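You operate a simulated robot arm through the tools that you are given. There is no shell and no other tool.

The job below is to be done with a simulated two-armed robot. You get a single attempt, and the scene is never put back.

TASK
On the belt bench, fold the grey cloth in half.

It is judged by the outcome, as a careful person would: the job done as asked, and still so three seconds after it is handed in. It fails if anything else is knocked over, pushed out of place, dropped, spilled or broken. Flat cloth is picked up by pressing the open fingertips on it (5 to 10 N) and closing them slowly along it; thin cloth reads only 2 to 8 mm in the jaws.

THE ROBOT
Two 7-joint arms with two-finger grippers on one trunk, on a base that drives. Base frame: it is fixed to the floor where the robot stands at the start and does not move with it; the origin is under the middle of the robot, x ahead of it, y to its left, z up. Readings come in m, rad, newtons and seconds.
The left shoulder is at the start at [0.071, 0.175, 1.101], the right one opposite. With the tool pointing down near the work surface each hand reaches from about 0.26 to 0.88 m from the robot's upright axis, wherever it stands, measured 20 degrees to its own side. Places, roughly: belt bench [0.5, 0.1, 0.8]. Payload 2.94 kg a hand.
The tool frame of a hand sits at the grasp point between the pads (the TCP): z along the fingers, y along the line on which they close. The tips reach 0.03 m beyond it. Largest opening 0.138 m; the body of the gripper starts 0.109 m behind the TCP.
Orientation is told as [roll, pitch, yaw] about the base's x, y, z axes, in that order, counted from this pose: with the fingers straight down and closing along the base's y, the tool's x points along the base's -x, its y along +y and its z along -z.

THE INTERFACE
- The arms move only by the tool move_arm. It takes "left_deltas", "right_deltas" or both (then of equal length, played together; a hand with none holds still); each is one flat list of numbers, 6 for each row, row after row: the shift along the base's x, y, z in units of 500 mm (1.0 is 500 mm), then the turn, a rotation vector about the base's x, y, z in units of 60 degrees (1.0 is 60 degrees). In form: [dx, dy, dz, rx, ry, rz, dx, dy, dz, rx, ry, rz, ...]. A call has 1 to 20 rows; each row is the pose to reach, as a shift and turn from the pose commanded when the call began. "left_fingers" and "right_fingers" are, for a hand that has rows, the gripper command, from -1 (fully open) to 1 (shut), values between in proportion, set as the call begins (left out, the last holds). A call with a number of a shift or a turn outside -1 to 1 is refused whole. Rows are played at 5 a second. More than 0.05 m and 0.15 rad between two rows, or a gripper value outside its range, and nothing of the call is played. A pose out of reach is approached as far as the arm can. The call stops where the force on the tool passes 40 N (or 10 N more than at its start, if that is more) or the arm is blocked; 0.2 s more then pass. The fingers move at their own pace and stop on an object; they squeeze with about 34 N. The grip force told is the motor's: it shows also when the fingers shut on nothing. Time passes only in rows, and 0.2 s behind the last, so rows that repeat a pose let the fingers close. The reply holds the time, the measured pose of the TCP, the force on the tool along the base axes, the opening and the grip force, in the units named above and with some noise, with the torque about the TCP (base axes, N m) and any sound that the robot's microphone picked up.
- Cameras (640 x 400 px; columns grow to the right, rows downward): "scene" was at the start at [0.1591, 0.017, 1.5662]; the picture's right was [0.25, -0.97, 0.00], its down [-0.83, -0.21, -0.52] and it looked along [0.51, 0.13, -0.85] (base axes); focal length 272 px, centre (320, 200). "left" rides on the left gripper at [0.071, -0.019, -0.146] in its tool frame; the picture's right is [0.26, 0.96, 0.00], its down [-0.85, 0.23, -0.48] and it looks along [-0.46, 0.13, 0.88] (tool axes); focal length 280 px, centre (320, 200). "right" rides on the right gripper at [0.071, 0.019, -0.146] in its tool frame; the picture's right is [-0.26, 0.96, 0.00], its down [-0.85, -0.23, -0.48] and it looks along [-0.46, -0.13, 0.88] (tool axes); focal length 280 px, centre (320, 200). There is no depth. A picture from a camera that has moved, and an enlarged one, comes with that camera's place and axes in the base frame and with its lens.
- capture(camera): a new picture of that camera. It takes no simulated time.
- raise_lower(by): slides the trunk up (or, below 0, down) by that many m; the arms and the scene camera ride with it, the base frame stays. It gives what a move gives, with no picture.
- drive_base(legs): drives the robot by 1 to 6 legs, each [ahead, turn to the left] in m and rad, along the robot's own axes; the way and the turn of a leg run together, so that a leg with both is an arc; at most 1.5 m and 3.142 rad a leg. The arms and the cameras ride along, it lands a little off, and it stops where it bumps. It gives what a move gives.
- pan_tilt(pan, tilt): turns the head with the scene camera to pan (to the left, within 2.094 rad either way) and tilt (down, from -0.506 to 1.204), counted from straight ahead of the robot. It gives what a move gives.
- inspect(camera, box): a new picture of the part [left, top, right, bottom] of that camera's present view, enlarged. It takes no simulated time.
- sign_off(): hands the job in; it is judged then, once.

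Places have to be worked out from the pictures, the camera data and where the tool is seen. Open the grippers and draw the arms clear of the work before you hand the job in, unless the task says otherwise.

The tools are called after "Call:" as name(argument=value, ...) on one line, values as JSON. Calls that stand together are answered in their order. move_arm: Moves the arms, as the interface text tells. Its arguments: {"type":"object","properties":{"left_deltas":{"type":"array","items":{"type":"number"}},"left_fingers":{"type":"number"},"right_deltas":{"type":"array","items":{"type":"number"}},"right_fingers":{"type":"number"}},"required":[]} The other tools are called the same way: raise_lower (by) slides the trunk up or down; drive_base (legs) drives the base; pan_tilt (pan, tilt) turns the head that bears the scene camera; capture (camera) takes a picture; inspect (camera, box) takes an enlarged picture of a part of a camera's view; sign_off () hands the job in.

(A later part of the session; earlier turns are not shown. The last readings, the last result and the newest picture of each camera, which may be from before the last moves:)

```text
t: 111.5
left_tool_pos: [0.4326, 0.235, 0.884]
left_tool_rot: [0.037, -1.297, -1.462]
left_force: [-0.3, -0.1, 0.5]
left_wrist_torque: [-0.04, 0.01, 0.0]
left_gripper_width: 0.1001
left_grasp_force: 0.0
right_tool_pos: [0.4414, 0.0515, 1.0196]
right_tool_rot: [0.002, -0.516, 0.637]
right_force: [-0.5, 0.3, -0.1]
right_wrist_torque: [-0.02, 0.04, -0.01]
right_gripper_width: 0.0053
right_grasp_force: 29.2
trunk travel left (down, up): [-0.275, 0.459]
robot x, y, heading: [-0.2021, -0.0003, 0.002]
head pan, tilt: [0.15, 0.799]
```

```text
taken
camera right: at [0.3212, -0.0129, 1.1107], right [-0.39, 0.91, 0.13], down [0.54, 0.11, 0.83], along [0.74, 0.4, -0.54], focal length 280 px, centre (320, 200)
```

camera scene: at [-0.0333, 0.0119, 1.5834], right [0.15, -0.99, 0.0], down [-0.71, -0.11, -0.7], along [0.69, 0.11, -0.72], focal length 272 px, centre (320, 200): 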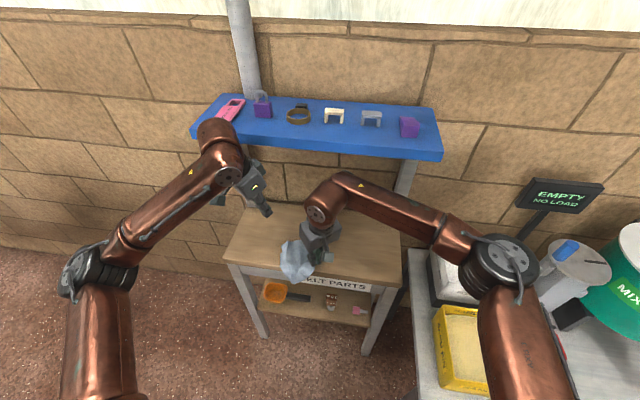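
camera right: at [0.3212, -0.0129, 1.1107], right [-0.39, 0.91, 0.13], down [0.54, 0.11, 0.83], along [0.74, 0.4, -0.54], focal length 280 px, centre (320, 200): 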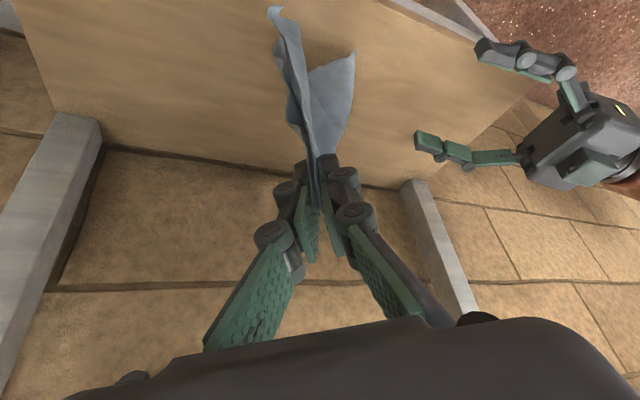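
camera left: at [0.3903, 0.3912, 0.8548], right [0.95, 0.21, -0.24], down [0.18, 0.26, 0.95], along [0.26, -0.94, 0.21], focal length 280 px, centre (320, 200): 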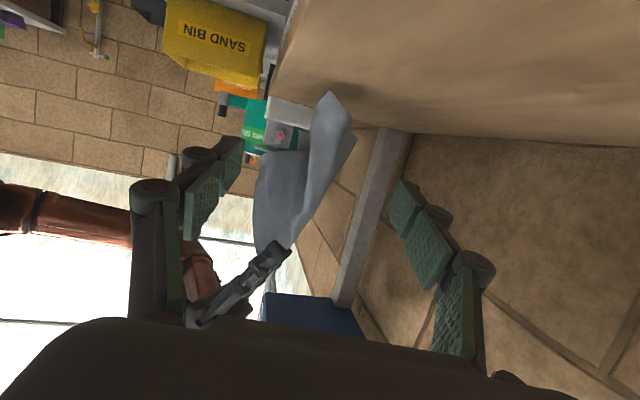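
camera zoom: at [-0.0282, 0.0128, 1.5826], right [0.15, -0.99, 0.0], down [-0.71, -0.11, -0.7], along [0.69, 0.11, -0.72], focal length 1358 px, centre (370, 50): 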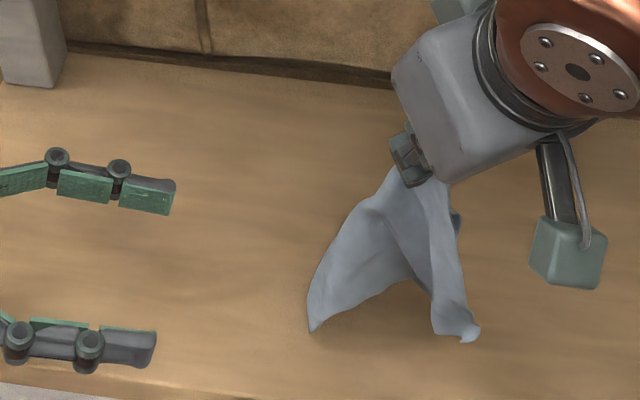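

The cloth kept swinging; what I took for a neighbour has come to rest at (0.452,0.131,0.80) and is probably the opposite corner touching the table. I'll pull the left hand back, let things settle, and zoom in on the other hanging corner near (0.424,0.024,0.87).

Call:
move_arm(left_deltas=[-0.02, 0.04, 0, 0, 0, 0, -0.06, 0.08, 0.02, 0, 0, 0, -0.1, 0.1, 0.04, 0, 0, 0, -0.14, 0.1, 0.06, 0, 0, 0, -0.16, 0.1, 0.06, 0, 0, 0, -0.16, 0.1, 0.06, 0, 0, 0, -0.16, 0.1, 0.06, 0, 0, 0])

Call:
inspect(camera="scene", box=[300, 205, 360, 265])

Call:
inspect(camera="right", box=[220, 0, 400, 220])

Call:
capture(camera="left")

```text
t: 113.0
left_tool_pos: [0.3522, 0.2864, 0.915]
left_tool_rot: [0.034, -1.295, -1.456]
left_force: [0.1, -0.7, 0.5]
left_wrist_torque: [0.02, -0.01, 0.01]
left_gripper_width: 0.1001
left_grasp_force: 0.1
right_tool_pos: [0.4407, 0.051, 1.0188]
right_tool_rot: [0.001, -0.52, 0.637]
right_force: [-0.1, -0.9, 1.2]
right_wrist_torque: [0.05, 0.01, 0.01]
right_gripper_width: 0.0042
right_grasp_force: 28.7
trunk travel left (down, up): [-0.275, 0.459]
robot x, y, heading: [-0.203, 0.0014, 0.002]
head pan, tilt: [0.15, 0.799]
```

```text
6.67 times, centred on (330, 235) of scene
camera zoom: at [-0.029, 0.0127, 1.5827], right [0.15, -0.99, 0.0], down [-0.71, -0.11, -0.7], along [0.69, 0.11, -0.72], focal length 1810 px, centre (253, -33)
```

zoom: 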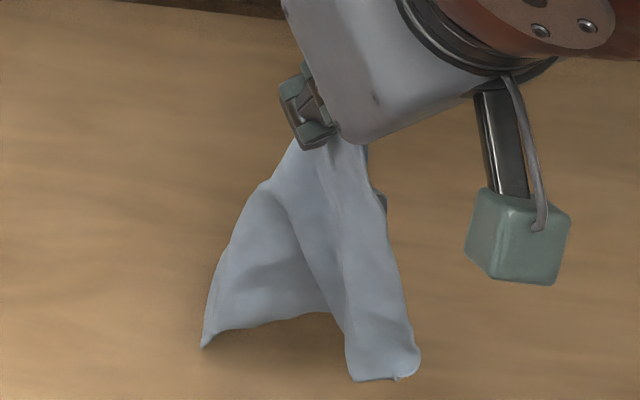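

```text
1.82 times, centred on (310, 110) of right
camera zoom: at [0.3206, -0.013, 1.1111], right [-0.39, 0.91, 0.13], down [0.54, 0.11, 0.83], along [0.74, 0.4, -0.54], focal length 510 px, centre (338, 364)
```

zoom: 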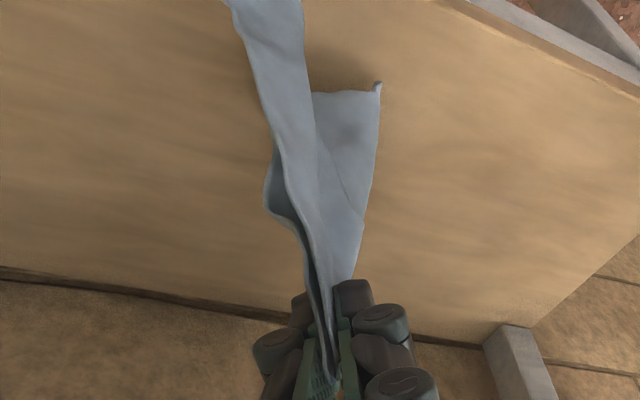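

```text
taken
camera left: at [0.3094, 0.4423, 0.8851], right [0.95, 0.21, -0.24], down [0.19, 0.26, 0.95], along [0.26, -0.94, 0.2], focal length 280 px, centre (320, 200)
```

left: 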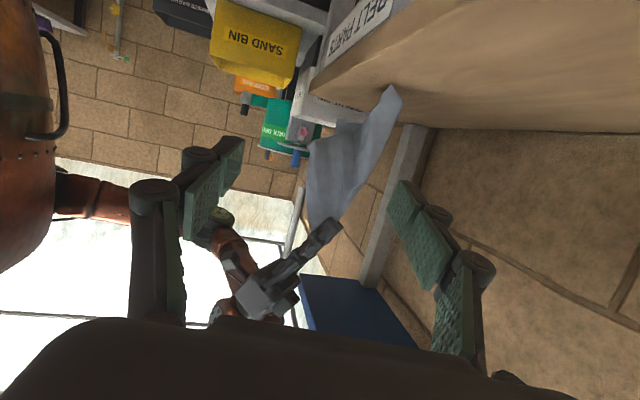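

U1's straight edge up to the right gripper is 0.195 m, so it is a true neighbour corner. It hangs at (0.449,0.114,0.808), which is too low for the left hand to grab. I'll raise the right hand slightly while backing away from the shelf.

Call:
move_arm(right_deltas=[-0.02, 0, 0.02, 0, 0, 0, -0.04, 0, 0.04, 0, 0, 0, -0.05, 0, 0.06, 0, 0, 0, -0.06, 0, 0.08, 0, 0, 0, -0.06, 0, 0.1, 0, 0, 0, -0.06, 0, 0.1, 0, 0, 0, -0.06, 0, 0.1, 0, 0, 0, -0.06, 0, 0.1, 0, 0, 0])

Call:
inspect(camera="scene", box=[290, 205, 360, 275])

Call:
capture(camera="right")

Call:
capture(camera="left")

```text
t: 114.8
left_tool_pos: [0.3538, 0.2862, 0.9133]
left_tool_rot: [0.037, -1.296, -1.455]
left_force: [0.1, 0.1, 1.3]
left_wrist_torque: [-0.01, 0.04, 0.01]
left_gripper_width: 0.1
left_grasp_force: 0.0
right_tool_pos: [0.4089, 0.049, 1.0692]
right_tool_rot: [0.001, -0.517, 0.637]
right_force: [1.1, -0.9, -1.1]
right_wrist_torque: [0.06, 0.01, 0.05]
right_gripper_width: 0.0002
right_grasp_force: 25.0
trunk travel left (down, up): [-0.275, 0.459]
robot x, y, heading: [-0.2005, 0.0006, -0.004]
head pan, tilt: [0.15, 0.799]
```

```text
5.71 times, centred on (325, 240) of scene
camera zoom: at [-0.029, 0.0127, 1.5827], right [0.15, -0.99, 0.0], down [-0.71, -0.11, -0.7], along [0.69, 0.11, -0.72], focal length 1552 px, centre (291, -29)
```

zoom: 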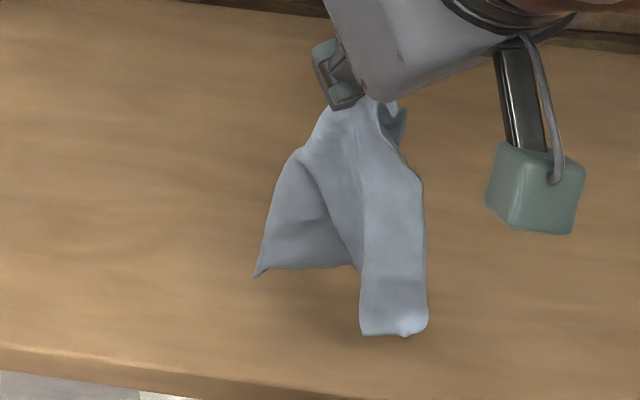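

```text
taken
camera right: at [0.2903, -0.0149, 1.1613], right [-0.39, 0.91, 0.13], down [0.54, 0.11, 0.83], along [0.74, 0.4, -0.54], focal length 280 px, centre (320, 200)
```

right: 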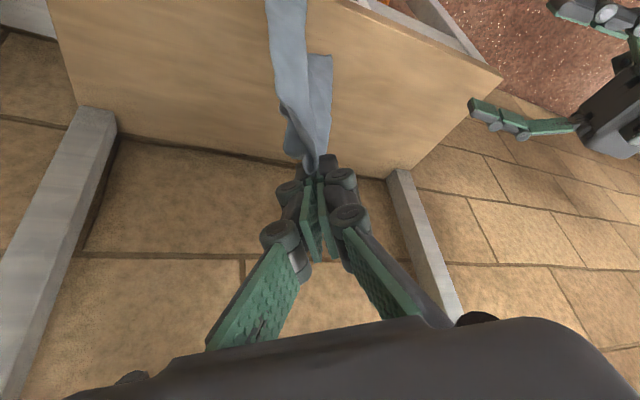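

```text
taken
camera left: at [0.3095, 0.4423, 0.8851], right [0.95, 0.21, -0.24], down [0.19, 0.26, 0.95], along [0.26, -0.94, 0.2], focal length 280 px, centre (320, 200)
```

left: 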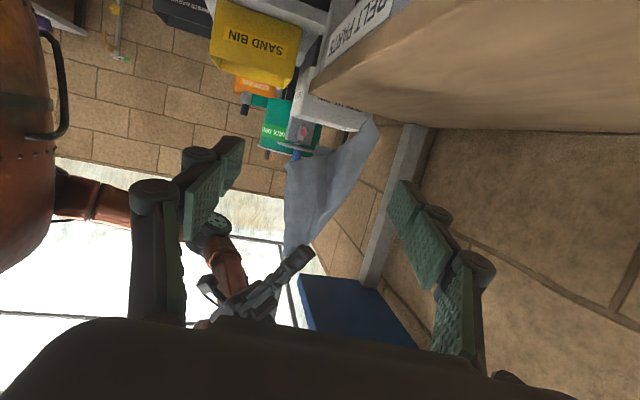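

U1 now hangs at (0.437,0.108,0.847), clear of the table. I'm sliding the left hand in from the left, jaws wide open around it.

Call:
move_arm(left_deltas=[0.03, -0.04, -0.01, 0, 0, 0, 0.06, -0.08, -0.02, 0, 0, 0, 0.09, -0.12, -0.03, 0, 0, 0, 0.12, -0.16, -0.045, 0, 0, 0, 0.148, -0.2, -0.06, 0, 0, 0, 0.152, -0.24, -0.07, 0, 0, 0, 0.158, -0.28, -0.083, 0, 0, 0, 0.162, -0.315, -0.093, 0, 0, 0, 0.166, -0.352, -0.104, 0, 0, 0])

Call:
inspect(camera="scene", box=[290, 205, 360, 275])

Call:
capture(camera="left")

Call:
capture(camera="right")

```text
t: 116.8
left_tool_pos: [0.4347, 0.11, 0.8629]
left_tool_rot: [0.034, -1.296, -1.457]
left_force: [0.4, 0.0, -0.7]
left_wrist_torque: [0.0, 0.03, -0.01]
left_gripper_width: 0.1001
left_grasp_force: 0.0
right_tool_pos: [0.4113, 0.049, 1.0684]
right_tool_rot: [0.002, -0.52, 0.637]
right_force: [-1.0, -1.6, 1.0]
right_wrist_torque: [0.08, 0.08, 0.06]
right_gripper_width: 0.0
right_grasp_force: 25.4
trunk travel left (down, up): [-0.275, 0.459]
robot x, y, heading: [-0.2035, 0.0035, 0.001]
head pan, tilt: [0.15, 0.799]
```

```text
5.71 times, centred on (325, 240) of scene
camera zoom: at [-0.0287, 0.0121, 1.5826], right [0.15, -0.99, 0.0], down [-0.71, -0.11, -0.7], along [0.69, 0.11, -0.72], focal length 1552 px, centre (291, -29)
```

zoom: 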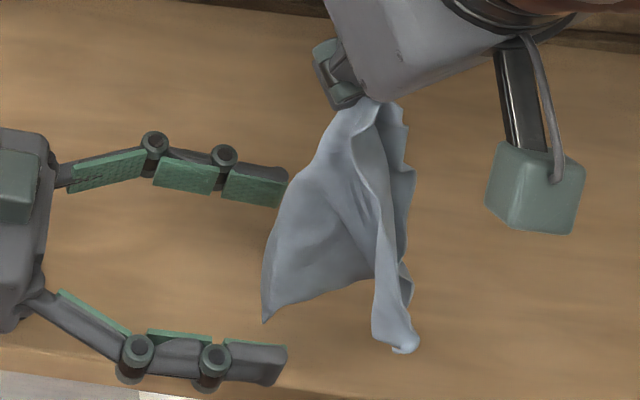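

```text
taken
camera left: at [0.3912, 0.2659, 0.8341], right [0.95, 0.21, -0.24], down [0.19, 0.26, 0.95], along [0.26, -0.94, 0.2], focal length 280 px, centre (320, 200)
```

left: 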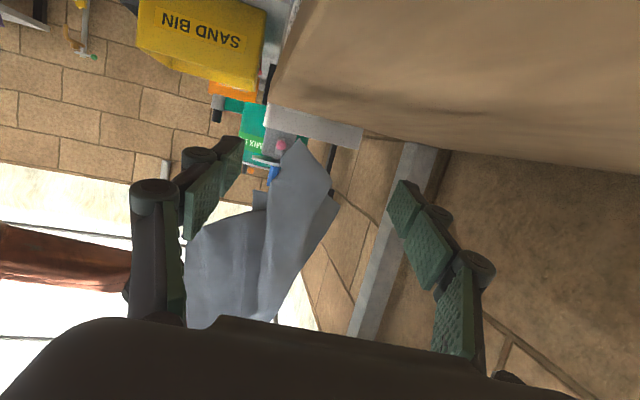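

```text
taken
camera right: at [0.2906, -0.0154, 1.1611], right [-0.39, 0.91, 0.13], down [0.54, 0.11, 0.83], along [0.74, 0.4, -0.54], focal length 280 px, centre (320, 200)
```

right: 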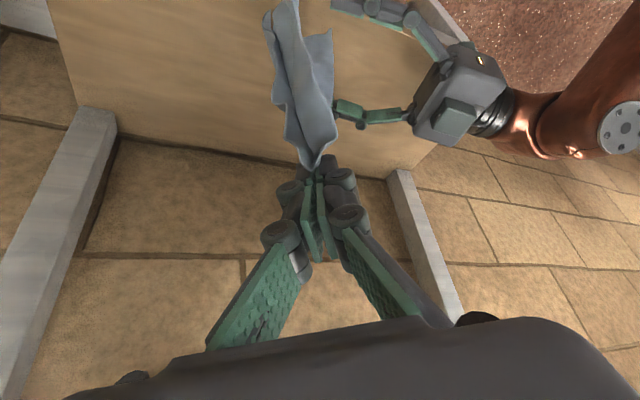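

The cloth is still slowly rotating; U1 is now at (0.418,0.099,0.837), just inside the jaws. I'll step in 15 mm, slightly lower, and close.

Call:
move_arm(left_deltas=[-0.012, -0.016, -0.012, 0, 0, 0, -0.024, -0.032, -0.024, 0, 0, 0, -0.024, -0.032, -0.024, 0, 0, 0, -0.024, -0.032, -0.024, 0, 0, 0, -0.024, -0.032, -0.024, 0, 0, 0, -0.024, -0.032, -0.024, 0, 0, 0, -0.024, -0.032, -0.024, 0, 0, 0], left_fingers=1.0)

Call:
inspect(camera="scene", box=[290, 205, 360, 275])

Call:
capture(camera="left")

Call:
capture(camera="right")

```text
t: 118.5
left_tool_pos: [0.4217, 0.0937, 0.8506]
left_tool_rot: [0.035, -1.295, -1.456]
left_force: [0.2, 0.3, 0.2]
left_wrist_torque: [0.01, -0.01, -0.01]
left_gripper_width: 0.0007
left_grasp_force: 30.1
right_tool_pos: [0.4095, 0.0494, 1.0698]
right_tool_rot: [-0.002, -0.518, 0.637]
right_force: [-0.3, -1.3, 3.6]
right_wrist_torque: [-0.02, -0.07, -0.01]
right_gripper_width: 0.0
right_grasp_force: 26.5
trunk travel left (down, up): [-0.275, 0.459]
robot x, y, heading: [-0.2057, 0.0038, 0.003]
head pan, tilt: [0.15, 0.799]
```

```text
5.71 times, centred on (325, 240) of scene
camera zoom: at [-0.029, 0.0124, 1.5827], right [0.15, -0.99, 0.0], down [-0.71, -0.11, -0.7], along [0.69, 0.11, -0.72], focal length 1552 px, centre (291, -29)
```

zoom: 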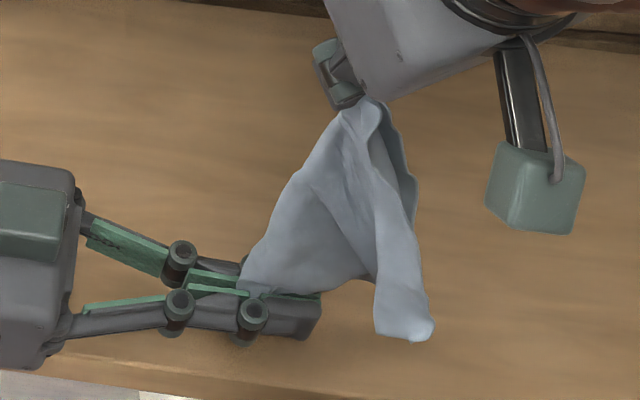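

```text
taken
camera left: at [0.379, 0.25, 0.8215], right [0.95, 0.21, -0.24], down [0.19, 0.26, 0.95], along [0.26, -0.94, 0.2], focal length 280 px, centre (320, 200)
```

left: 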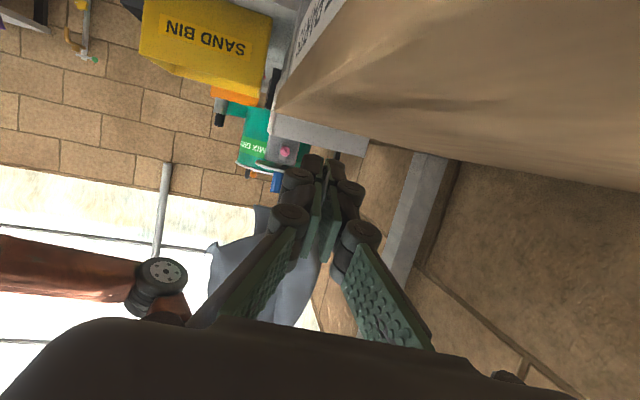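

```text
taken
camera right: at [0.2904, -0.0151, 1.1612], right [-0.39, 0.91, 0.13], down [0.54, 0.11, 0.83], along [0.74, 0.4, -0.54], focal length 280 px, centre (320, 200)
```

right: 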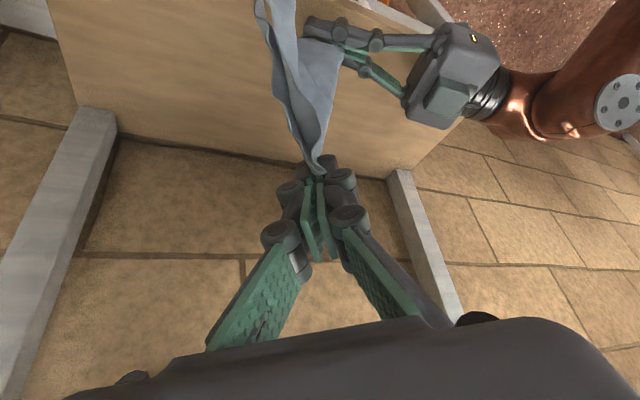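

The left jaws closed on corner U1 (the sheet is thin). I'll swing the left hand up along an arc around Q1 to bring the edge level without tensioning it.

Call:
move_arm(left_deltas=[-0.0034, 0.0426, 0.0228, 0, 0, 0, -0.0074, 0.0886, 0.0628, 0, 0, 0, -0.0114, 0.1286, 0.1128, 0, 0, 0, -0.0154, 0.1626, 0.1688, 0, 0, 0, -0.0174, 0.1906, 0.2288, 0, 0, 0, -0.0194, 0.2106, 0.2888, 0, 0, 0, -0.0194, 0.2226, 0.3388, 0, 0, 0, -0.0194, 0.2276, 0.3708, 0, 0, 0])

Call:
inspect(camera="scene", box=[240, 180, 400, 290])

Call:
capture(camera="left")

Call:
capture(camera="right")

```text
t: 120.2
left_tool_pos: [0.4134, 0.2074, 1.0353]
left_tool_rot: [0.034, -1.294, -1.457]
left_force: [0.0, -1.8, -1.2]
left_wrist_torque: [0.0, 0.01, -0.02]
left_gripper_width: 0.002
left_grasp_force: 33.9
right_tool_pos: [0.4096, 0.0502, 1.0705]
right_tool_rot: [0.0, -0.519, 0.637]
right_force: [1.2, 1.3, -2.0]
right_wrist_torque: [-0.04, 0.02, -0.03]
right_gripper_width: 0.0046
right_grasp_force: 38.6
trunk travel left (down, up): [-0.275, 0.459]
robot x, y, heading: [-0.2027, -0.0013, 0.001]
head pan, tilt: [0.15, 0.799]
```

```text
3.64 times, centred on (320, 235) of scene
camera zoom: at [-0.029, 0.0126, 1.5827], right [0.15, -0.99, 0.0], down [-0.71, -0.11, -0.7], along [0.69, 0.11, -0.72], focal length 988 px, centre (320, 73)
```

zoom: 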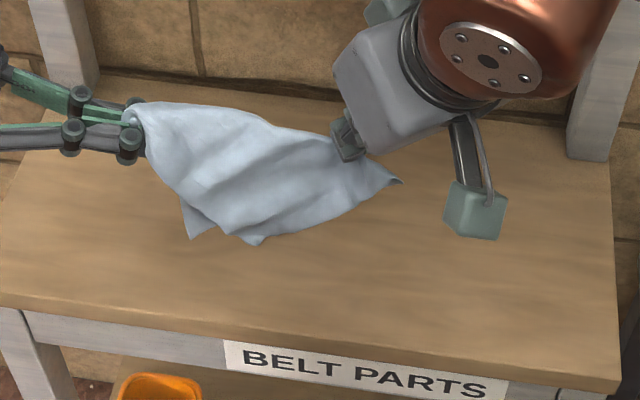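

```text
taken
camera left: at [0.371, 0.3636, 1.0071], right [0.95, 0.21, -0.24], down [0.19, 0.26, 0.95], along [0.26, -0.94, 0.2], focal length 280 px, centre (320, 200)
```

left: 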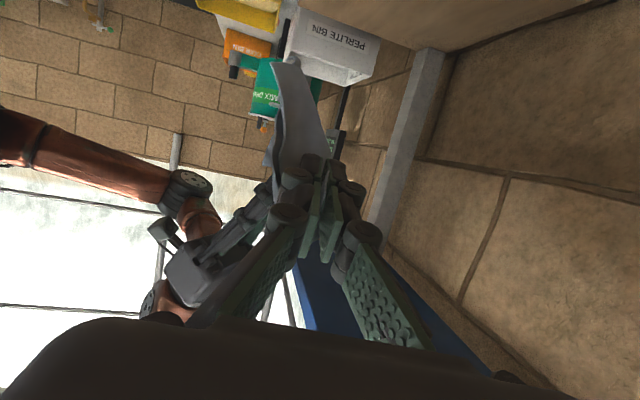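

```text
taken
camera right: at [0.2903, -0.015, 1.1613], right [-0.39, 0.91, 0.13], down [0.54, 0.11, 0.83], along [0.74, 0.4, -0.54], focal length 280 px, centre (320, 200)
```

right: 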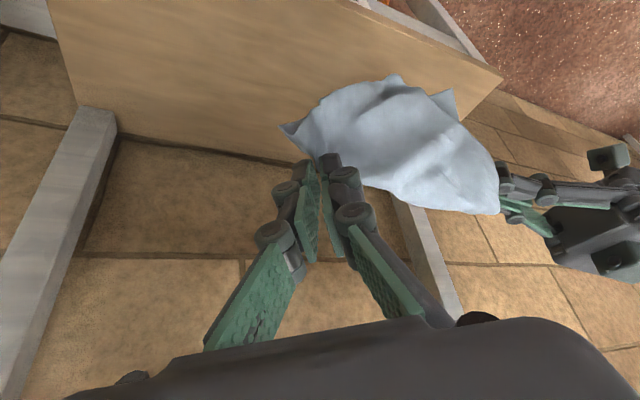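

I now hold U1 on the left and Q1 on the right. I'll wait a moment for the cloth to settle, then look.

Call:
move_arm(left_deltas=[0, 0, 0, 0, 0, 0, 0, 0, 0, 0, 0, 0, 0, 0, 0, 0, 0, 0, 0, 0, 0, 0, 0, 0, 0, 0, 0, 0, 0, 0, 0, 0, 0, 0, 0, 0, 0, 0, 0, 0, 0, 0, 0, 0, 0, 0, 0, 0, 0, 0, 0, 0, 0, 0])

Call:
inspect(camera="scene", box=[260, 190, 360, 265])

Call:
inspect(camera="right", box=[260, 40, 540, 240])

```text
t: 122.2
left_tool_pos: [0.4145, 0.207, 1.0362]
left_tool_rot: [0.034, -1.295, -1.454]
left_force: [0.0, -0.1, 0.4]
left_wrist_torque: [-0.02, 0.02, -0.01]
left_gripper_width: 0.0003
left_grasp_force: 29.0
right_tool_pos: [0.4104, 0.0483, 1.0699]
right_tool_rot: [0.001, -0.518, 0.636]
right_force: [0.7, -0.3, -0.4]
right_wrist_torque: [0.02, 0.0, -0.01]
right_gripper_width: 0.0018
right_grasp_force: 29.5
trunk travel left (down, up): [-0.275, 0.459]
robot x, y, heading: [-0.2055, -0.0019, 0.001]
head pan, tilt: [0.15, 0.799]
```

```text
5.33 times, centred on (310, 228) of scene
camera zoom: at [-0.0289, 0.0127, 1.5827], right [0.15, -0.99, 0.0], down [-0.71, -0.11, -0.7], along [0.69, 0.11, -0.72], focal length 1448 px, centre (373, 53)
```

zoom: 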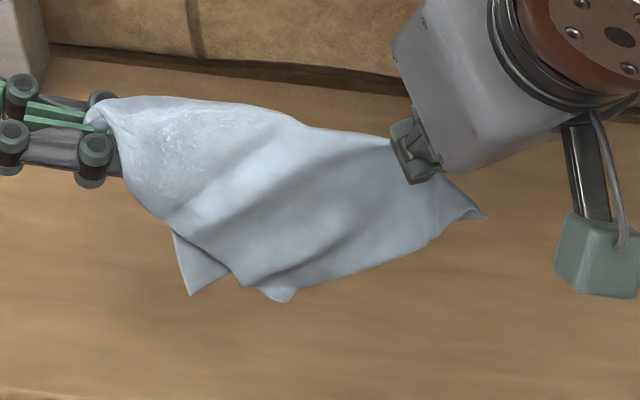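

```text
2.00 times, centred on (400, 140) of right
camera zoom: at [0.2904, -0.0149, 1.1612], right [-0.39, 0.91, 0.13], down [0.54, 0.11, 0.83], along [0.74, 0.4, -0.54], focal length 561 px, centre (160, 320)
```

zoom: 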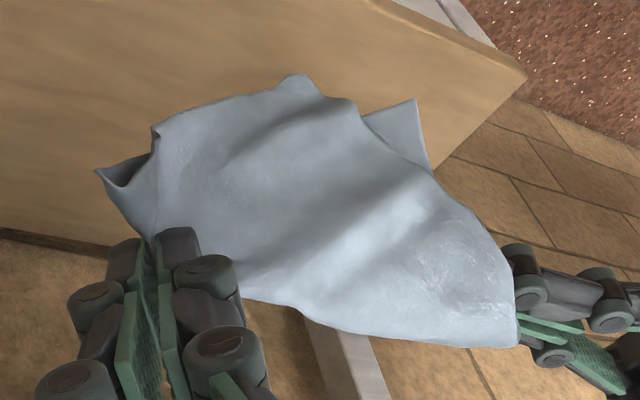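

This looks like a diagonal hold again, with both free corners hanging on my side. A safe way out: lay it as a triangle on the bench (free corners toward me), keep Q1 held by the right, then regrip a neighbouring corner on the table with the left. First I lower and move forward under the shelf line.

Call:
move_arm(left_deltas=[0, 0, -0.045, 0, 0, 0, 0, 0, -0.09, 0, 0, 0, 0, 0, -0.135, 0, 0, 0, 0, 0, -0.18, 0, 0, 0, 0.055, 0.0, -0.18, 0, 0, 0, 0.11, 0.01, -0.18, 0, 0, 0, 0.165, 0.02, -0.18, 0, 0, 0, 0.22, 0.03, -0.18, 0, 0, 0], right_deltas=[0, 0, -0.045, 0.025, -0.0335, 0, 0, 0, -0.09, 0.05, -0.067, 0, 0, 0, -0.135, 0.074, -0.1, 0, 0, 0, -0.18, 0.099, -0.134, 0, 0.055, 0, -0.18, 0.124, -0.1675, 0, 0.11, -0.01, -0.18, 0.149, -0.201, 0, 0.165, -0.02, -0.18, 0.173, -0.2345, 0, 0.22, -0.03, -0.18, 0.198, -0.268, 0])

Call:
inspect(camera="scene", box=[240, 170, 400, 280])

Call:
capture(camera="right")

Call:
capture(camera="left")

```text
t: 124.0
left_tool_pos: [0.5245, 0.222, 0.9435]
left_tool_rot: [0.031, -1.295, -1.453]
left_force: [0.6, 1.3, 0.8]
left_wrist_torque: [0.0, -0.02, 0.0]
left_gripper_width: 0.0006
left_grasp_force: 31.6
right_tool_pos: [0.5211, 0.0349, 0.9801]
right_tool_rot: [0.001, -0.867, 0.637]
right_force: [-0.4, 0.1, 0.0]
right_wrist_torque: [0.0, 0.01, 0.1]
right_gripper_width: 0.0035
right_grasp_force: 29.8
trunk travel left (down, up): [-0.275, 0.459]
robot x, y, heading: [-0.2019, -0.0012, 0.003]
head pan, tilt: [0.15, 0.799]
```

```text
3.64 times, centred on (320, 225) of scene
camera zoom: at [-0.0273, 0.0119, 1.5825], right [0.15, -0.99, 0.0], down [-0.71, -0.11, -0.7], along [0.69, 0.11, -0.72], focal length 988 px, centre (320, 109)
```

zoom: 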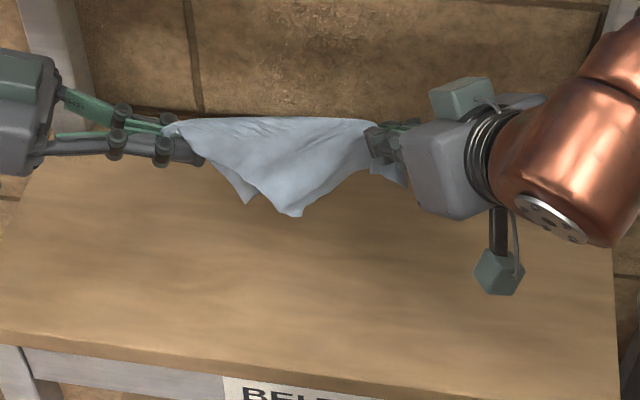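

```text
taken
camera right: at [0.3834, -0.0432, 1.0197], right [-0.44, 0.88, 0.2], down [0.29, -0.08, 0.95], along [0.85, 0.48, -0.22], focal length 280 px, centre (320, 200)
```

right: 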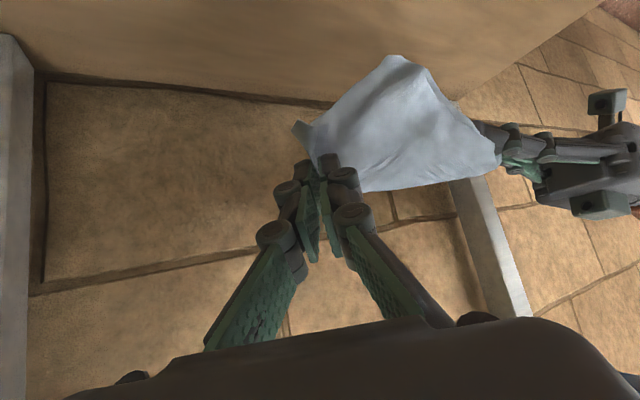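

```text
taken
camera left: at [0.4807, 0.3779, 0.9152], right [0.95, 0.21, -0.24], down [0.19, 0.26, 0.95], along [0.26, -0.94, 0.2], focal length 280 px, centre (320, 200)
```

left: 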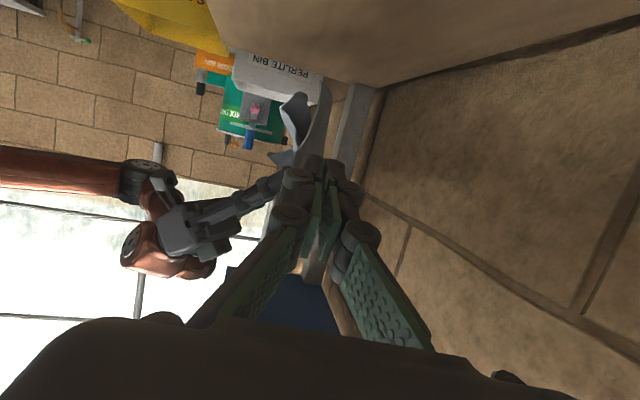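

It's a clean triangle now with its tip at (0.513,0.123,0.877). I'll back up a little and lay it down, moving forward as it lowers so the flap lies toward me; the left hand tilts down so its camera clears the bench.

Call:
move_arm(left_deltas=[-0.03, 0, -0.025, 0.08, 0.0093, 0, -0.06, 0, -0.05, 0.16, 0.0187, 0, -0.09, 0, -0.075, 0.24, 0.028, 0, -0.12, 0, -0.1, 0.32, 0.0373, 0, -0.1, 0, -0.12, 0.4, 0.0467, 0, -0.08, 0, -0.14, 0.48, 0.056, 0, -0.06, 0, -0.16, 0.48, 0.056, 0, -0.04, 0, -0.18, 0.48, 0.056, 0, -0.02, 0, -0.2, 0.48, 0.056, 0, 0.0, 0, -0.215, 0.48, 0.056, 0, 0.0, 0, -0.222, 0.48, 0.056, 0], right_deltas=[-0.03, 0, -0.035, 0, 0, 0, -0.06, 0, -0.07, 0, 0, 0, -0.09, 0, -0.105, 0, 0, 0, -0.12, 0, -0.14, 0, 0, 0, -0.1, 0, -0.165, 0, 0, 0, -0.08, 0, -0.19, 0, 0, 0, -0.06, 0, -0.215, 0, 0, 0, -0.04, 0, -0.24, 0, 0, 0, -0.02, 0, -0.265, 0, 0, 0, 0.0, 0, -0.285, 0, 0, 0, 0.0, 0, -0.294, 0, 0, 0])

Call:
inspect(camera="scene", box=[240, 170, 400, 280])

Call:
capture(camera="right")

Call:
capture(camera="left")

```text
t: 126.5
left_tool_pos: [0.5237, 0.223, 0.8347]
left_tool_rot: [0.034, -0.788, -1.456]
left_force: [0.5, -1.2, -1.0]
left_wrist_torque: [0.0, -0.01, 0.01]
left_gripper_width: 0.0022
left_grasp_force: 31.5
right_tool_pos: [0.5193, 0.0348, 0.8318]
right_tool_rot: [0.002, -0.866, 0.638]
right_force: [1.4, 1.4, -0.3]
right_wrist_torque: [-0.07, 0.05, -0.08]
right_gripper_width: 0.007
right_grasp_force: 39.3
trunk travel left (down, up): [-0.275, 0.459]
robot x, y, heading: [-0.202, -0.0019, 0.004]
head pan, tilt: [0.15, 0.799]
```

```text
3.64 times, centred on (320, 225) of scene
camera zoom: at [-0.0293, 0.0123, 1.5828], right [0.15, -0.99, 0.0], down [-0.71, -0.11, -0.7], along [0.69, 0.11, -0.72], focal length 988 px, centre (320, 109)
```

zoom: 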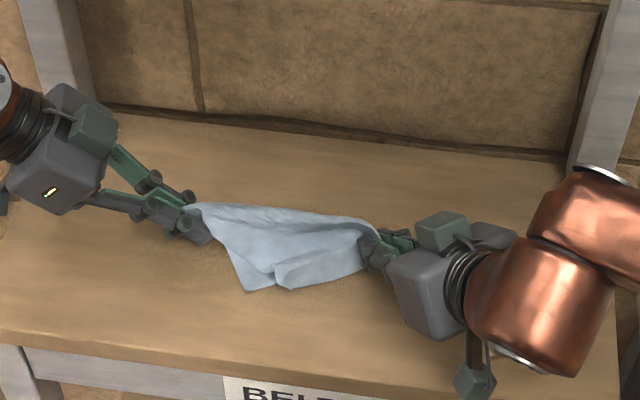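

```text
taken
camera right: at [0.381, -0.043, 0.8722], right [-0.44, 0.88, 0.2], down [0.29, -0.08, 0.95], along [0.85, 0.48, -0.22], focal length 280 px, centre (320, 200)
```

right: 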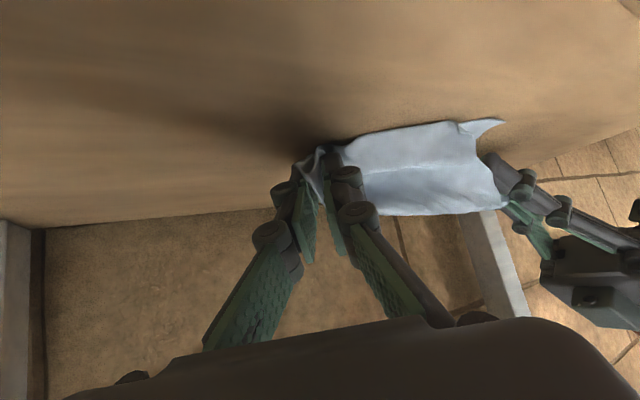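

```text
taken
camera left: at [0.4815, 0.3729, 0.8865], right [0.93, 0.32, -0.16], down [0.24, -0.23, 0.94], along [0.26, -0.92, -0.29], focal length 280 px, centre (320, 200)
```

left: 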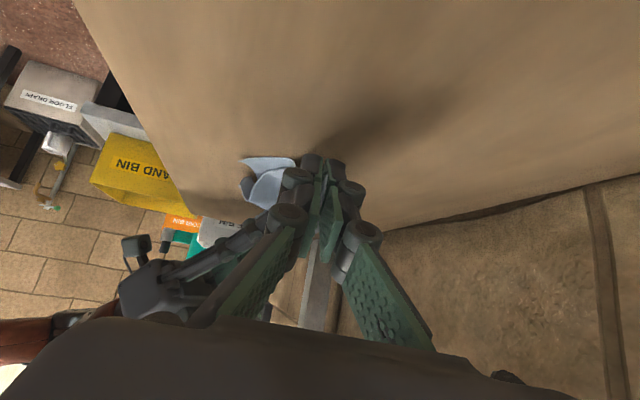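

The cloth is laid on the bench. I'll zoom in on the shape.

Call:
inspect(camera="scene", box=[280, 215, 350, 260])

Call:
inspect(camera="right", box=[280, 100, 540, 240])

```text
8.89 times, centred on (315, 238) of scene
camera zoom: at [-0.0293, 0.0123, 1.5828], right [0.15, -0.99, 0.0], down [-0.71, -0.11, -0.7], along [0.69, 0.11, -0.72], focal length 2414 px, centre (364, -133)
```

zoom: 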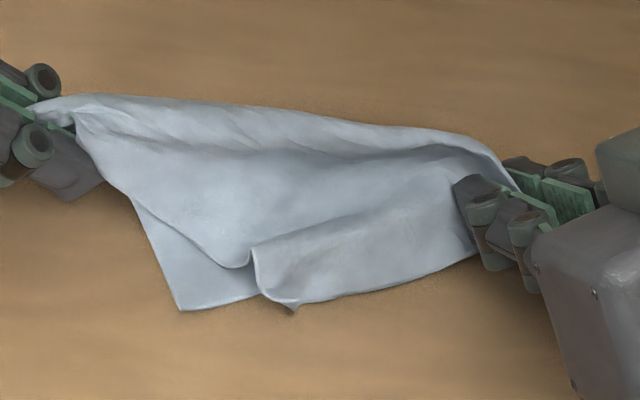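

```text
2.46 times, centred on (410, 170) of right
camera zoom: at [0.381, -0.043, 0.8722], right [-0.44, 0.88, 0.2], down [0.29, -0.08, 0.95], along [0.85, 0.48, -0.22], focal length 690 px, centre (98, 274)
```

zoom: 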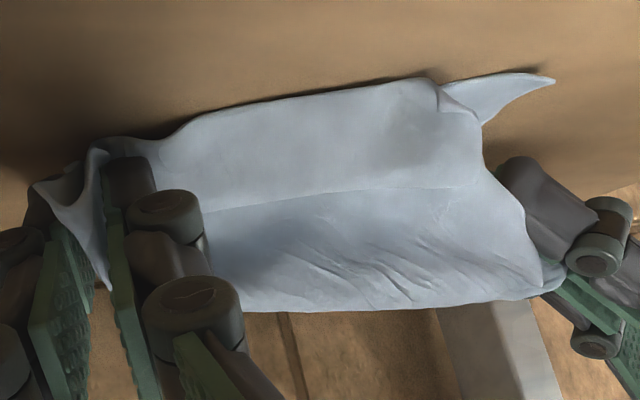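

K3, a sharp single-layer corner, lies free at (0.477,0.165) toward me, and it is adjacent to the corner the right hand holds. I'll release the left grip, back off, and reorient the left hand over K3.

Call:
move_arm(left_deltas=[0, 0, 0, 0, 0, 0, 0, 0, 0, 0, 0, 0, 0, 0, 0, 0, 0, 0, 0, 0.03, 0.05, 0, 0, 0, 0, 0.06, 0.1, 0.019, 0.016, 0.11, -0.03, 0.06, 0.15, 0.038, 0.032, 0.22, -0.06, 0.05, 0.17, 0.057, 0.048, 0.33, -0.09, 0.03, 0.18, 0.076, 0.064, 0.44, -0.11, 0, 0.18, 0.095, 0.08, 0.55], left_fingers=0.3)

Call:
move_arm(left_deltas=[0.009, -0.025, -0.018, 0.019, 0.016, 0.11, 0.017, -0.05, -0.036, 0.038, 0.032, 0.22, 0.026, -0.075, -0.054, 0.057, 0.048, 0.33, 0.034, -0.1, -0.072, 0.076, 0.064, 0.44, 0.043, -0.125, -0.09, 0.095, 0.08, 0.55], left_fingers=0.42)

Call:
capture(camera="left")

Call:
inspect(camera="scene", box=[270, 205, 350, 265])

Call:
capture(camera="right")

```text
t: 128.4
left_tool_pos: [0.4694, 0.2233, 0.9245]
left_tool_rot: [-0.014, -0.665, -0.846]
left_force: [0.2, -0.5, 0.6]
left_wrist_torque: [0.02, -0.02, 0.0]
left_gripper_width: 0.0484
left_grasp_force: 0.1
right_tool_pos: [0.5191, 0.0361, 0.8313]
right_tool_rot: [0.003, -0.867, 0.638]
right_force: [0.6, 0.2, 0.0]
right_wrist_torque: [-0.01, -0.01, 0.01]
right_gripper_width: 0.006
right_grasp_force: 30.0
trunk travel left (down, up): [-0.275, 0.459]
robot x, y, heading: [-0.2016, 0.0009, 0.001]
head pan, tilt: [0.15, 0.799]
```

```text
t: 129.7
left_tool_pos: [0.4899, 0.1599, 0.8813]
left_tool_rot: [0.033, -0.543, -0.295]
left_force: [0.5, 0.9, 0.8]
left_wrist_torque: [-0.04, -0.02, -0.03]
left_gripper_width: 0.04
left_grasp_force: 0.0
right_tool_pos: [0.5188, 0.0332, 0.8319]
right_tool_rot: [0.002, -0.866, 0.635]
right_force: [0.4, 2.4, 3.8]
right_wrist_torque: [0.0, -0.18, -0.09]
right_gripper_width: 0.0
right_grasp_force: 25.0
trunk travel left (down, up): [-0.275, 0.459]
robot x, y, heading: [-0.2005, -0.0025, -0.003]
head pan, tilt: [0.15, 0.799]
```

```text
taken
camera left: at [0.3527, 0.1768, 0.9674], right [0.05, 0.99, -0.11], down [0.52, 0.07, 0.85], along [0.85, -0.1, -0.51], focal length 280 px, centre (320, 200)
```

left: 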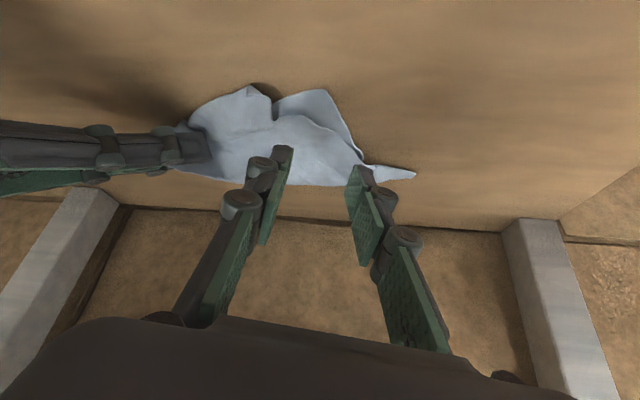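

```text
6.67 times, centred on (310, 235) of scene
camera zoom: at [-0.029, 0.0112, 1.5827], right [0.15, -0.99, 0.0], down [-0.71, -0.11, -0.7], along [0.69, 0.11, -0.72], focal length 1810 px, centre (387, -33)
```

zoom: 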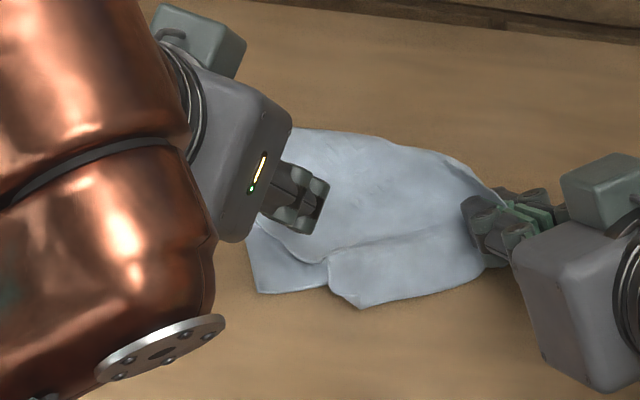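

```text
taken
camera right: at [0.3811, -0.0436, 0.872], right [-0.44, 0.88, 0.2], down [0.29, -0.07, 0.95], along [0.85, 0.48, -0.22], focal length 280 px, centre (320, 200)
```

right: 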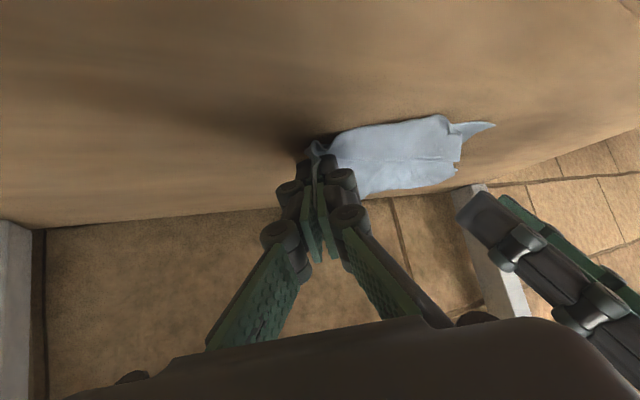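

Let me look closely through the left camera.

Call:
inspect(camera="left", box=[160, 60, 440, 220])

```text
2.29 times, centred on (300, 140) of left
camera zoom: at [0.3527, 0.1768, 0.9674], right [0.05, 0.99, -0.11], down [0.52, 0.07, 0.85], along [0.85, -0.1, -0.51], focal length 641 px, centre (366, 337)
```

zoom: 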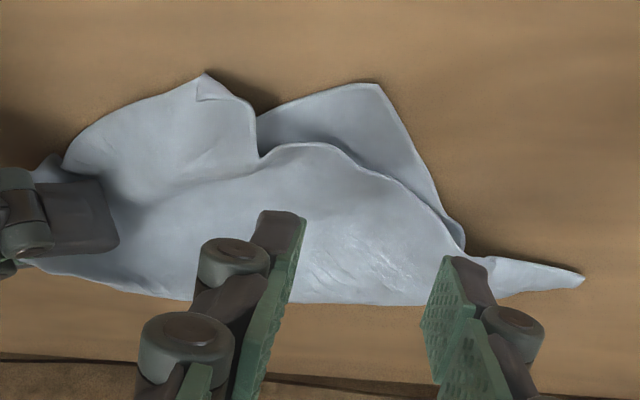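

Clear now: T tip (0.572,0.237), lower-layer corner K3 (0.481,0.154), upper-layer corner K2 (0.479,0.101). I'll pinch K3 diagonally with the left hand; with the right on the adjacent corner that gives a proper edge hold.

Call:
move_arm(left_deltas=[0, -0.01, -0.03, 0, 0, 0, -0.002, -0.02, -0.06, 0, 0, 0, -0.002, -0.02, -0.085, 0, 0, 0, -0.002, -0.02, -0.092, 0, 0, 0, -0.002, -0.02, -0.092, 0, 0, 0])

Call:
inspect(camera="left", box=[160, 60, 440, 240])

```text
t: 130.8
left_tool_pos: [0.4888, 0.1508, 0.8341]
left_tool_rot: [0.033, -0.544, -0.296]
left_force: [-0.9, -0.2, 1.5]
left_wrist_torque: [-0.03, -0.01, 0.01]
left_gripper_width: 0.0399
left_grasp_force: 0.1
right_tool_pos: [0.5182, 0.0365, 0.8323]
right_tool_rot: [0.001, -0.867, 0.638]
right_force: [-1.1, -0.8, 0.6]
right_wrist_torque: [0.03, 0.0, 0.04]
right_gripper_width: 0.0051
right_grasp_force: 29.2
trunk travel left (down, up): [-0.275, 0.459]
robot x, y, heading: [-0.2021, -0.0034, 0.004]
head pan, tilt: [0.15, 0.799]
```

```text
2.22 times, centred on (300, 150) of left
camera zoom: at [0.3508, 0.1677, 0.9215], right [0.05, 0.99, -0.11], down [0.52, 0.07, 0.85], along [0.85, -0.1, -0.51], focal length 623 px, centre (364, 311)
```

zoom: 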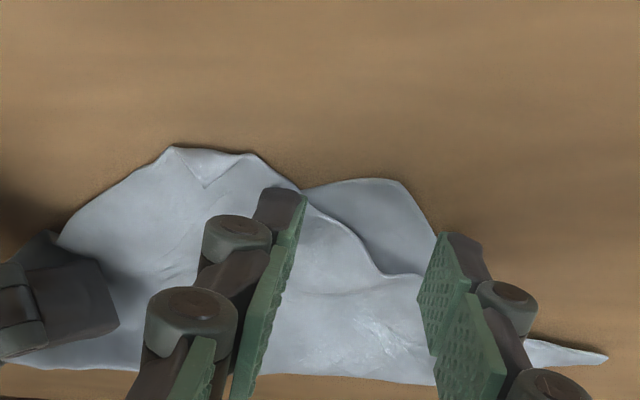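

The K3 tip is slightly left of the jaw centre and the inner finger sits over the upper layer's edge. I'll shift 10 mm left, narrow the opening a bit, and press.

Call:
move_arm(left_deltas=[0, 0.01, 0.006, 0, 0, 0, 0, 0.022, 0.006, 0, 0, 0, 0, 0.022, -0.002, 0, 0, 0, 0, 0.022, -0.004, 0, 0, 0], left_fingers=0.478)

Call:
inspect(camera="left", box=[160, 60, 440, 240])

Call:
move_arm(left_deltas=[0, 0, -0.003, 0, 0, 0, 0, 0, -0.005, 0, 0, 0, 0, 0, -0.005, 0, 0, 0])

```text
t: 131.8
left_tool_pos: [0.4876, 0.1612, 0.8336]
left_tool_rot: [0.032, -0.546, -0.297]
left_force: [-2.5, 0.7, 8.0]
left_wrist_torque: [-0.22, 0.06, -0.1]
left_gripper_width: 0.0357
left_grasp_force: 0.1
right_tool_pos: [0.5185, 0.0357, 0.8327]
right_tool_rot: [0.0, -0.869, 0.636]
right_force: [1.1, -0.1, 0.5]
right_wrist_torque: [0.08, 0.03, 0.08]
right_gripper_width: 0.0008
right_grasp_force: 24.3
trunk travel left (down, up): [-0.275, 0.459]
robot x, y, heading: [-0.1997, -0.0003, 0.006]
head pan, tilt: [0.15, 0.799]
```

```text
2.22 times, centred on (300, 150) of left
camera zoom: at [0.3508, 0.1785, 0.9204], right [0.05, 0.99, -0.11], down [0.52, 0.07, 0.85], along [0.85, -0.1, -0.51], focal length 623 px, centre (364, 311)
```

zoom: 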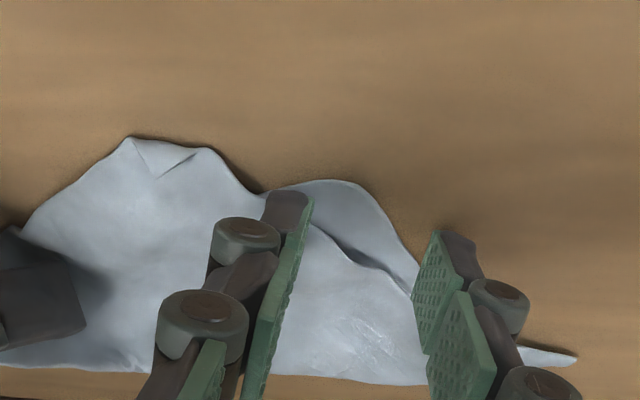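

```text
t: 132.7
left_tool_pos: [0.4882, 0.1592, 0.8317]
left_tool_rot: [0.033, -0.548, -0.298]
left_force: [-0.8, -2.1, 17.2]
left_wrist_torque: [-0.52, 0.05, -0.05]
left_gripper_width: 0.0383
left_grasp_force: 0.7
right_tool_pos: [0.5175, 0.0357, 0.8328]
right_tool_rot: [0.0, -0.87, 0.638]
right_force: [1.3, 1.8, -1.7]
right_wrist_torque: [0.09, -0.02, 0.02]
right_gripper_width: 0.0002
right_grasp_force: 23.9
trunk travel left (down, up): [-0.275, 0.459]
robot x, y, heading: [-0.204, -0.0019, 0.0]
head pan, tilt: [0.15, 0.799]
```

The K3 tip is centered between the fingers and pressed. I'm closing slowly.

Call:
move_arm(left_deltas=[0, 0, 0.002, 0, 0, 0, 0, 0, 0.002, 0, 0, 0], left_fingers=0.6)

Call:
move_arm(left_deltas=[0, 0, 0, 0, 0, 0, 0, 0, 0, 0, 0, 0], left_fingers=0.72)

Call:
inspect(camera="left", box=[160, 60, 440, 240])

Call:
move_arm(left_deltas=[0, 0, 0, 0, 0, 0, 0, 0, 0, 0, 0, 0], left_fingers=0.84)

Call:
move_arm(left_deltas=[0, 0, 0, 0, 0, 0, 0, 0, -0.001, 0, 0, 0, 0, 0, -0.001, 0, 0, 0], left_fingers=1.0)

Call:
inspect(camera="left", box=[160, 60, 440, 240])

```text
t: 133.2
left_tool_pos: [0.4877, 0.1581, 0.8325]
left_tool_rot: [0.033, -0.545, -0.298]
left_force: [-1.6, -6.2, 19.7]
left_wrist_torque: [-0.6, 0.1, -0.05]
left_gripper_width: 0.0305
left_grasp_force: 1.5
right_tool_pos: [0.5176, 0.0341, 0.833]
right_tool_rot: [-0.001, -0.87, 0.636]
right_force: [-1.8, -2.3, 1.6]
right_wrist_torque: [0.15, 0.05, 0.19]
right_gripper_width: 0.0021
right_grasp_force: 37.4
trunk travel left (down, up): [-0.275, 0.459]
robot x, y, heading: [-0.2005, -0.0016, -0.001]
head pan, tilt: [0.15, 0.799]
```

```text
t: 133.8
left_tool_pos: [0.488, 0.1599, 0.8323]
left_tool_rot: [0.034, -0.545, -0.297]
left_force: [-0.6, -6.1, 19.4]
left_wrist_torque: [-0.54, 0.06, -0.06]
left_gripper_width: 0.0214
left_grasp_force: 1.4
right_tool_pos: [0.5186, 0.0335, 0.8331]
right_tool_rot: [0.001, -0.869, 0.636]
right_force: [-5.0, -5.3, 3.4]
right_wrist_torque: [0.19, 0.09, 0.23]
right_gripper_width: 0.0002
right_grasp_force: 29.3
trunk travel left (down, up): [-0.275, 0.459]
robot x, y, heading: [-0.2029, -0.0007, 0.006]
head pan, tilt: [0.15, 0.799]
```

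```text
2.22 times, centred on (300, 150) of left
camera zoom: at [0.3501, 0.1772, 0.9192], right [0.05, 0.99, -0.11], down [0.52, 0.07, 0.85], along [0.85, -0.1, -0.51], focal length 623 px, centre (364, 311)
```

zoom: 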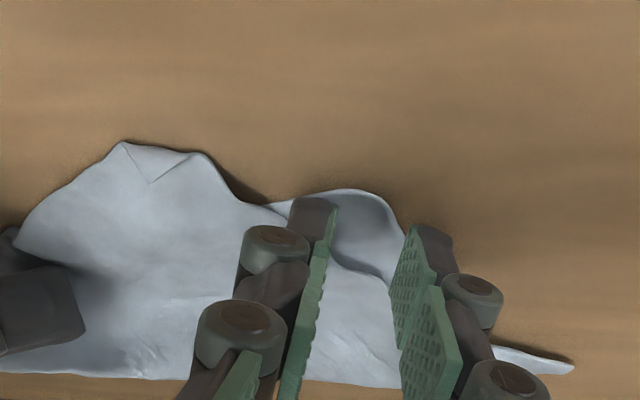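

```text
t: 134.4
left_tool_pos: [0.4878, 0.161, 0.8308]
left_tool_rot: [0.035, -0.543, -0.295]
left_force: [-1.4, -4.2, 15.8]
left_wrist_torque: [-0.3, 0.03, -0.01]
left_gripper_width: 0.0118
left_grasp_force: 0.7
right_tool_pos: [0.5178, 0.0347, 0.8321]
right_tool_rot: [0.001, -0.869, 0.637]
right_force: [-0.6, -4.1, 2.3]
right_wrist_torque: [0.15, -0.01, 0.16]
right_gripper_width: 0.001
right_grasp_force: 33.6
trunk travel left (down, up): [-0.275, 0.459]
robot x, y, heading: [-0.1995, 0.0009, 0.001]
head pan, tilt: [0.15, 0.799]
```

```text
t: 135.2
left_tool_pos: [0.4878, 0.1606, 0.8307]
left_tool_rot: [0.033, -0.543, -0.297]
left_force: [-0.5, -0.3, 5.6]
left_wrist_torque: [-0.05, 0.1, -0.05]
left_gripper_width: 0.0012
left_grasp_force: 30.6
right_tool_pos: [0.5194, 0.035, 0.8317]
right_tool_rot: [-0.001, -0.869, 0.638]
right_force: [-1.1, -0.3, 0.2]
right_wrist_torque: [-0.07, -0.09, -0.15]
right_gripper_width: 0.0013
right_grasp_force: 25.3
trunk travel left (down, up): [-0.275, 0.459]
robot x, y, heading: [-0.2015, -0.0003, 0.003]
head pan, tilt: [0.15, 0.799]
```

```text
2.22 times, centred on (300, 150) of left
camera zoom: at [0.3506, 0.1787, 0.9177], right [0.05, 0.99, -0.11], down [0.52, 0.07, 0.85], along [0.85, -0.1, -0.51], focal length 623 px, centre (364, 311)
```

zoom: 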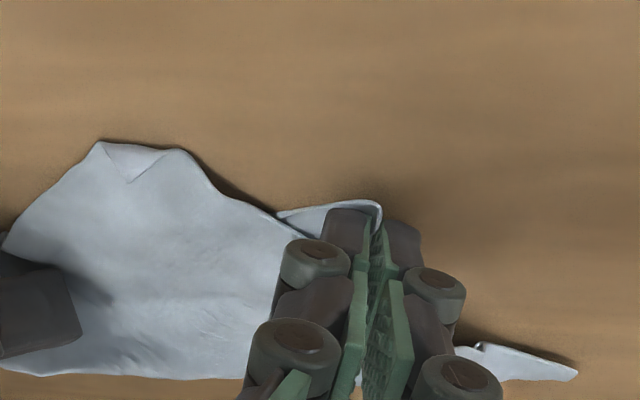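

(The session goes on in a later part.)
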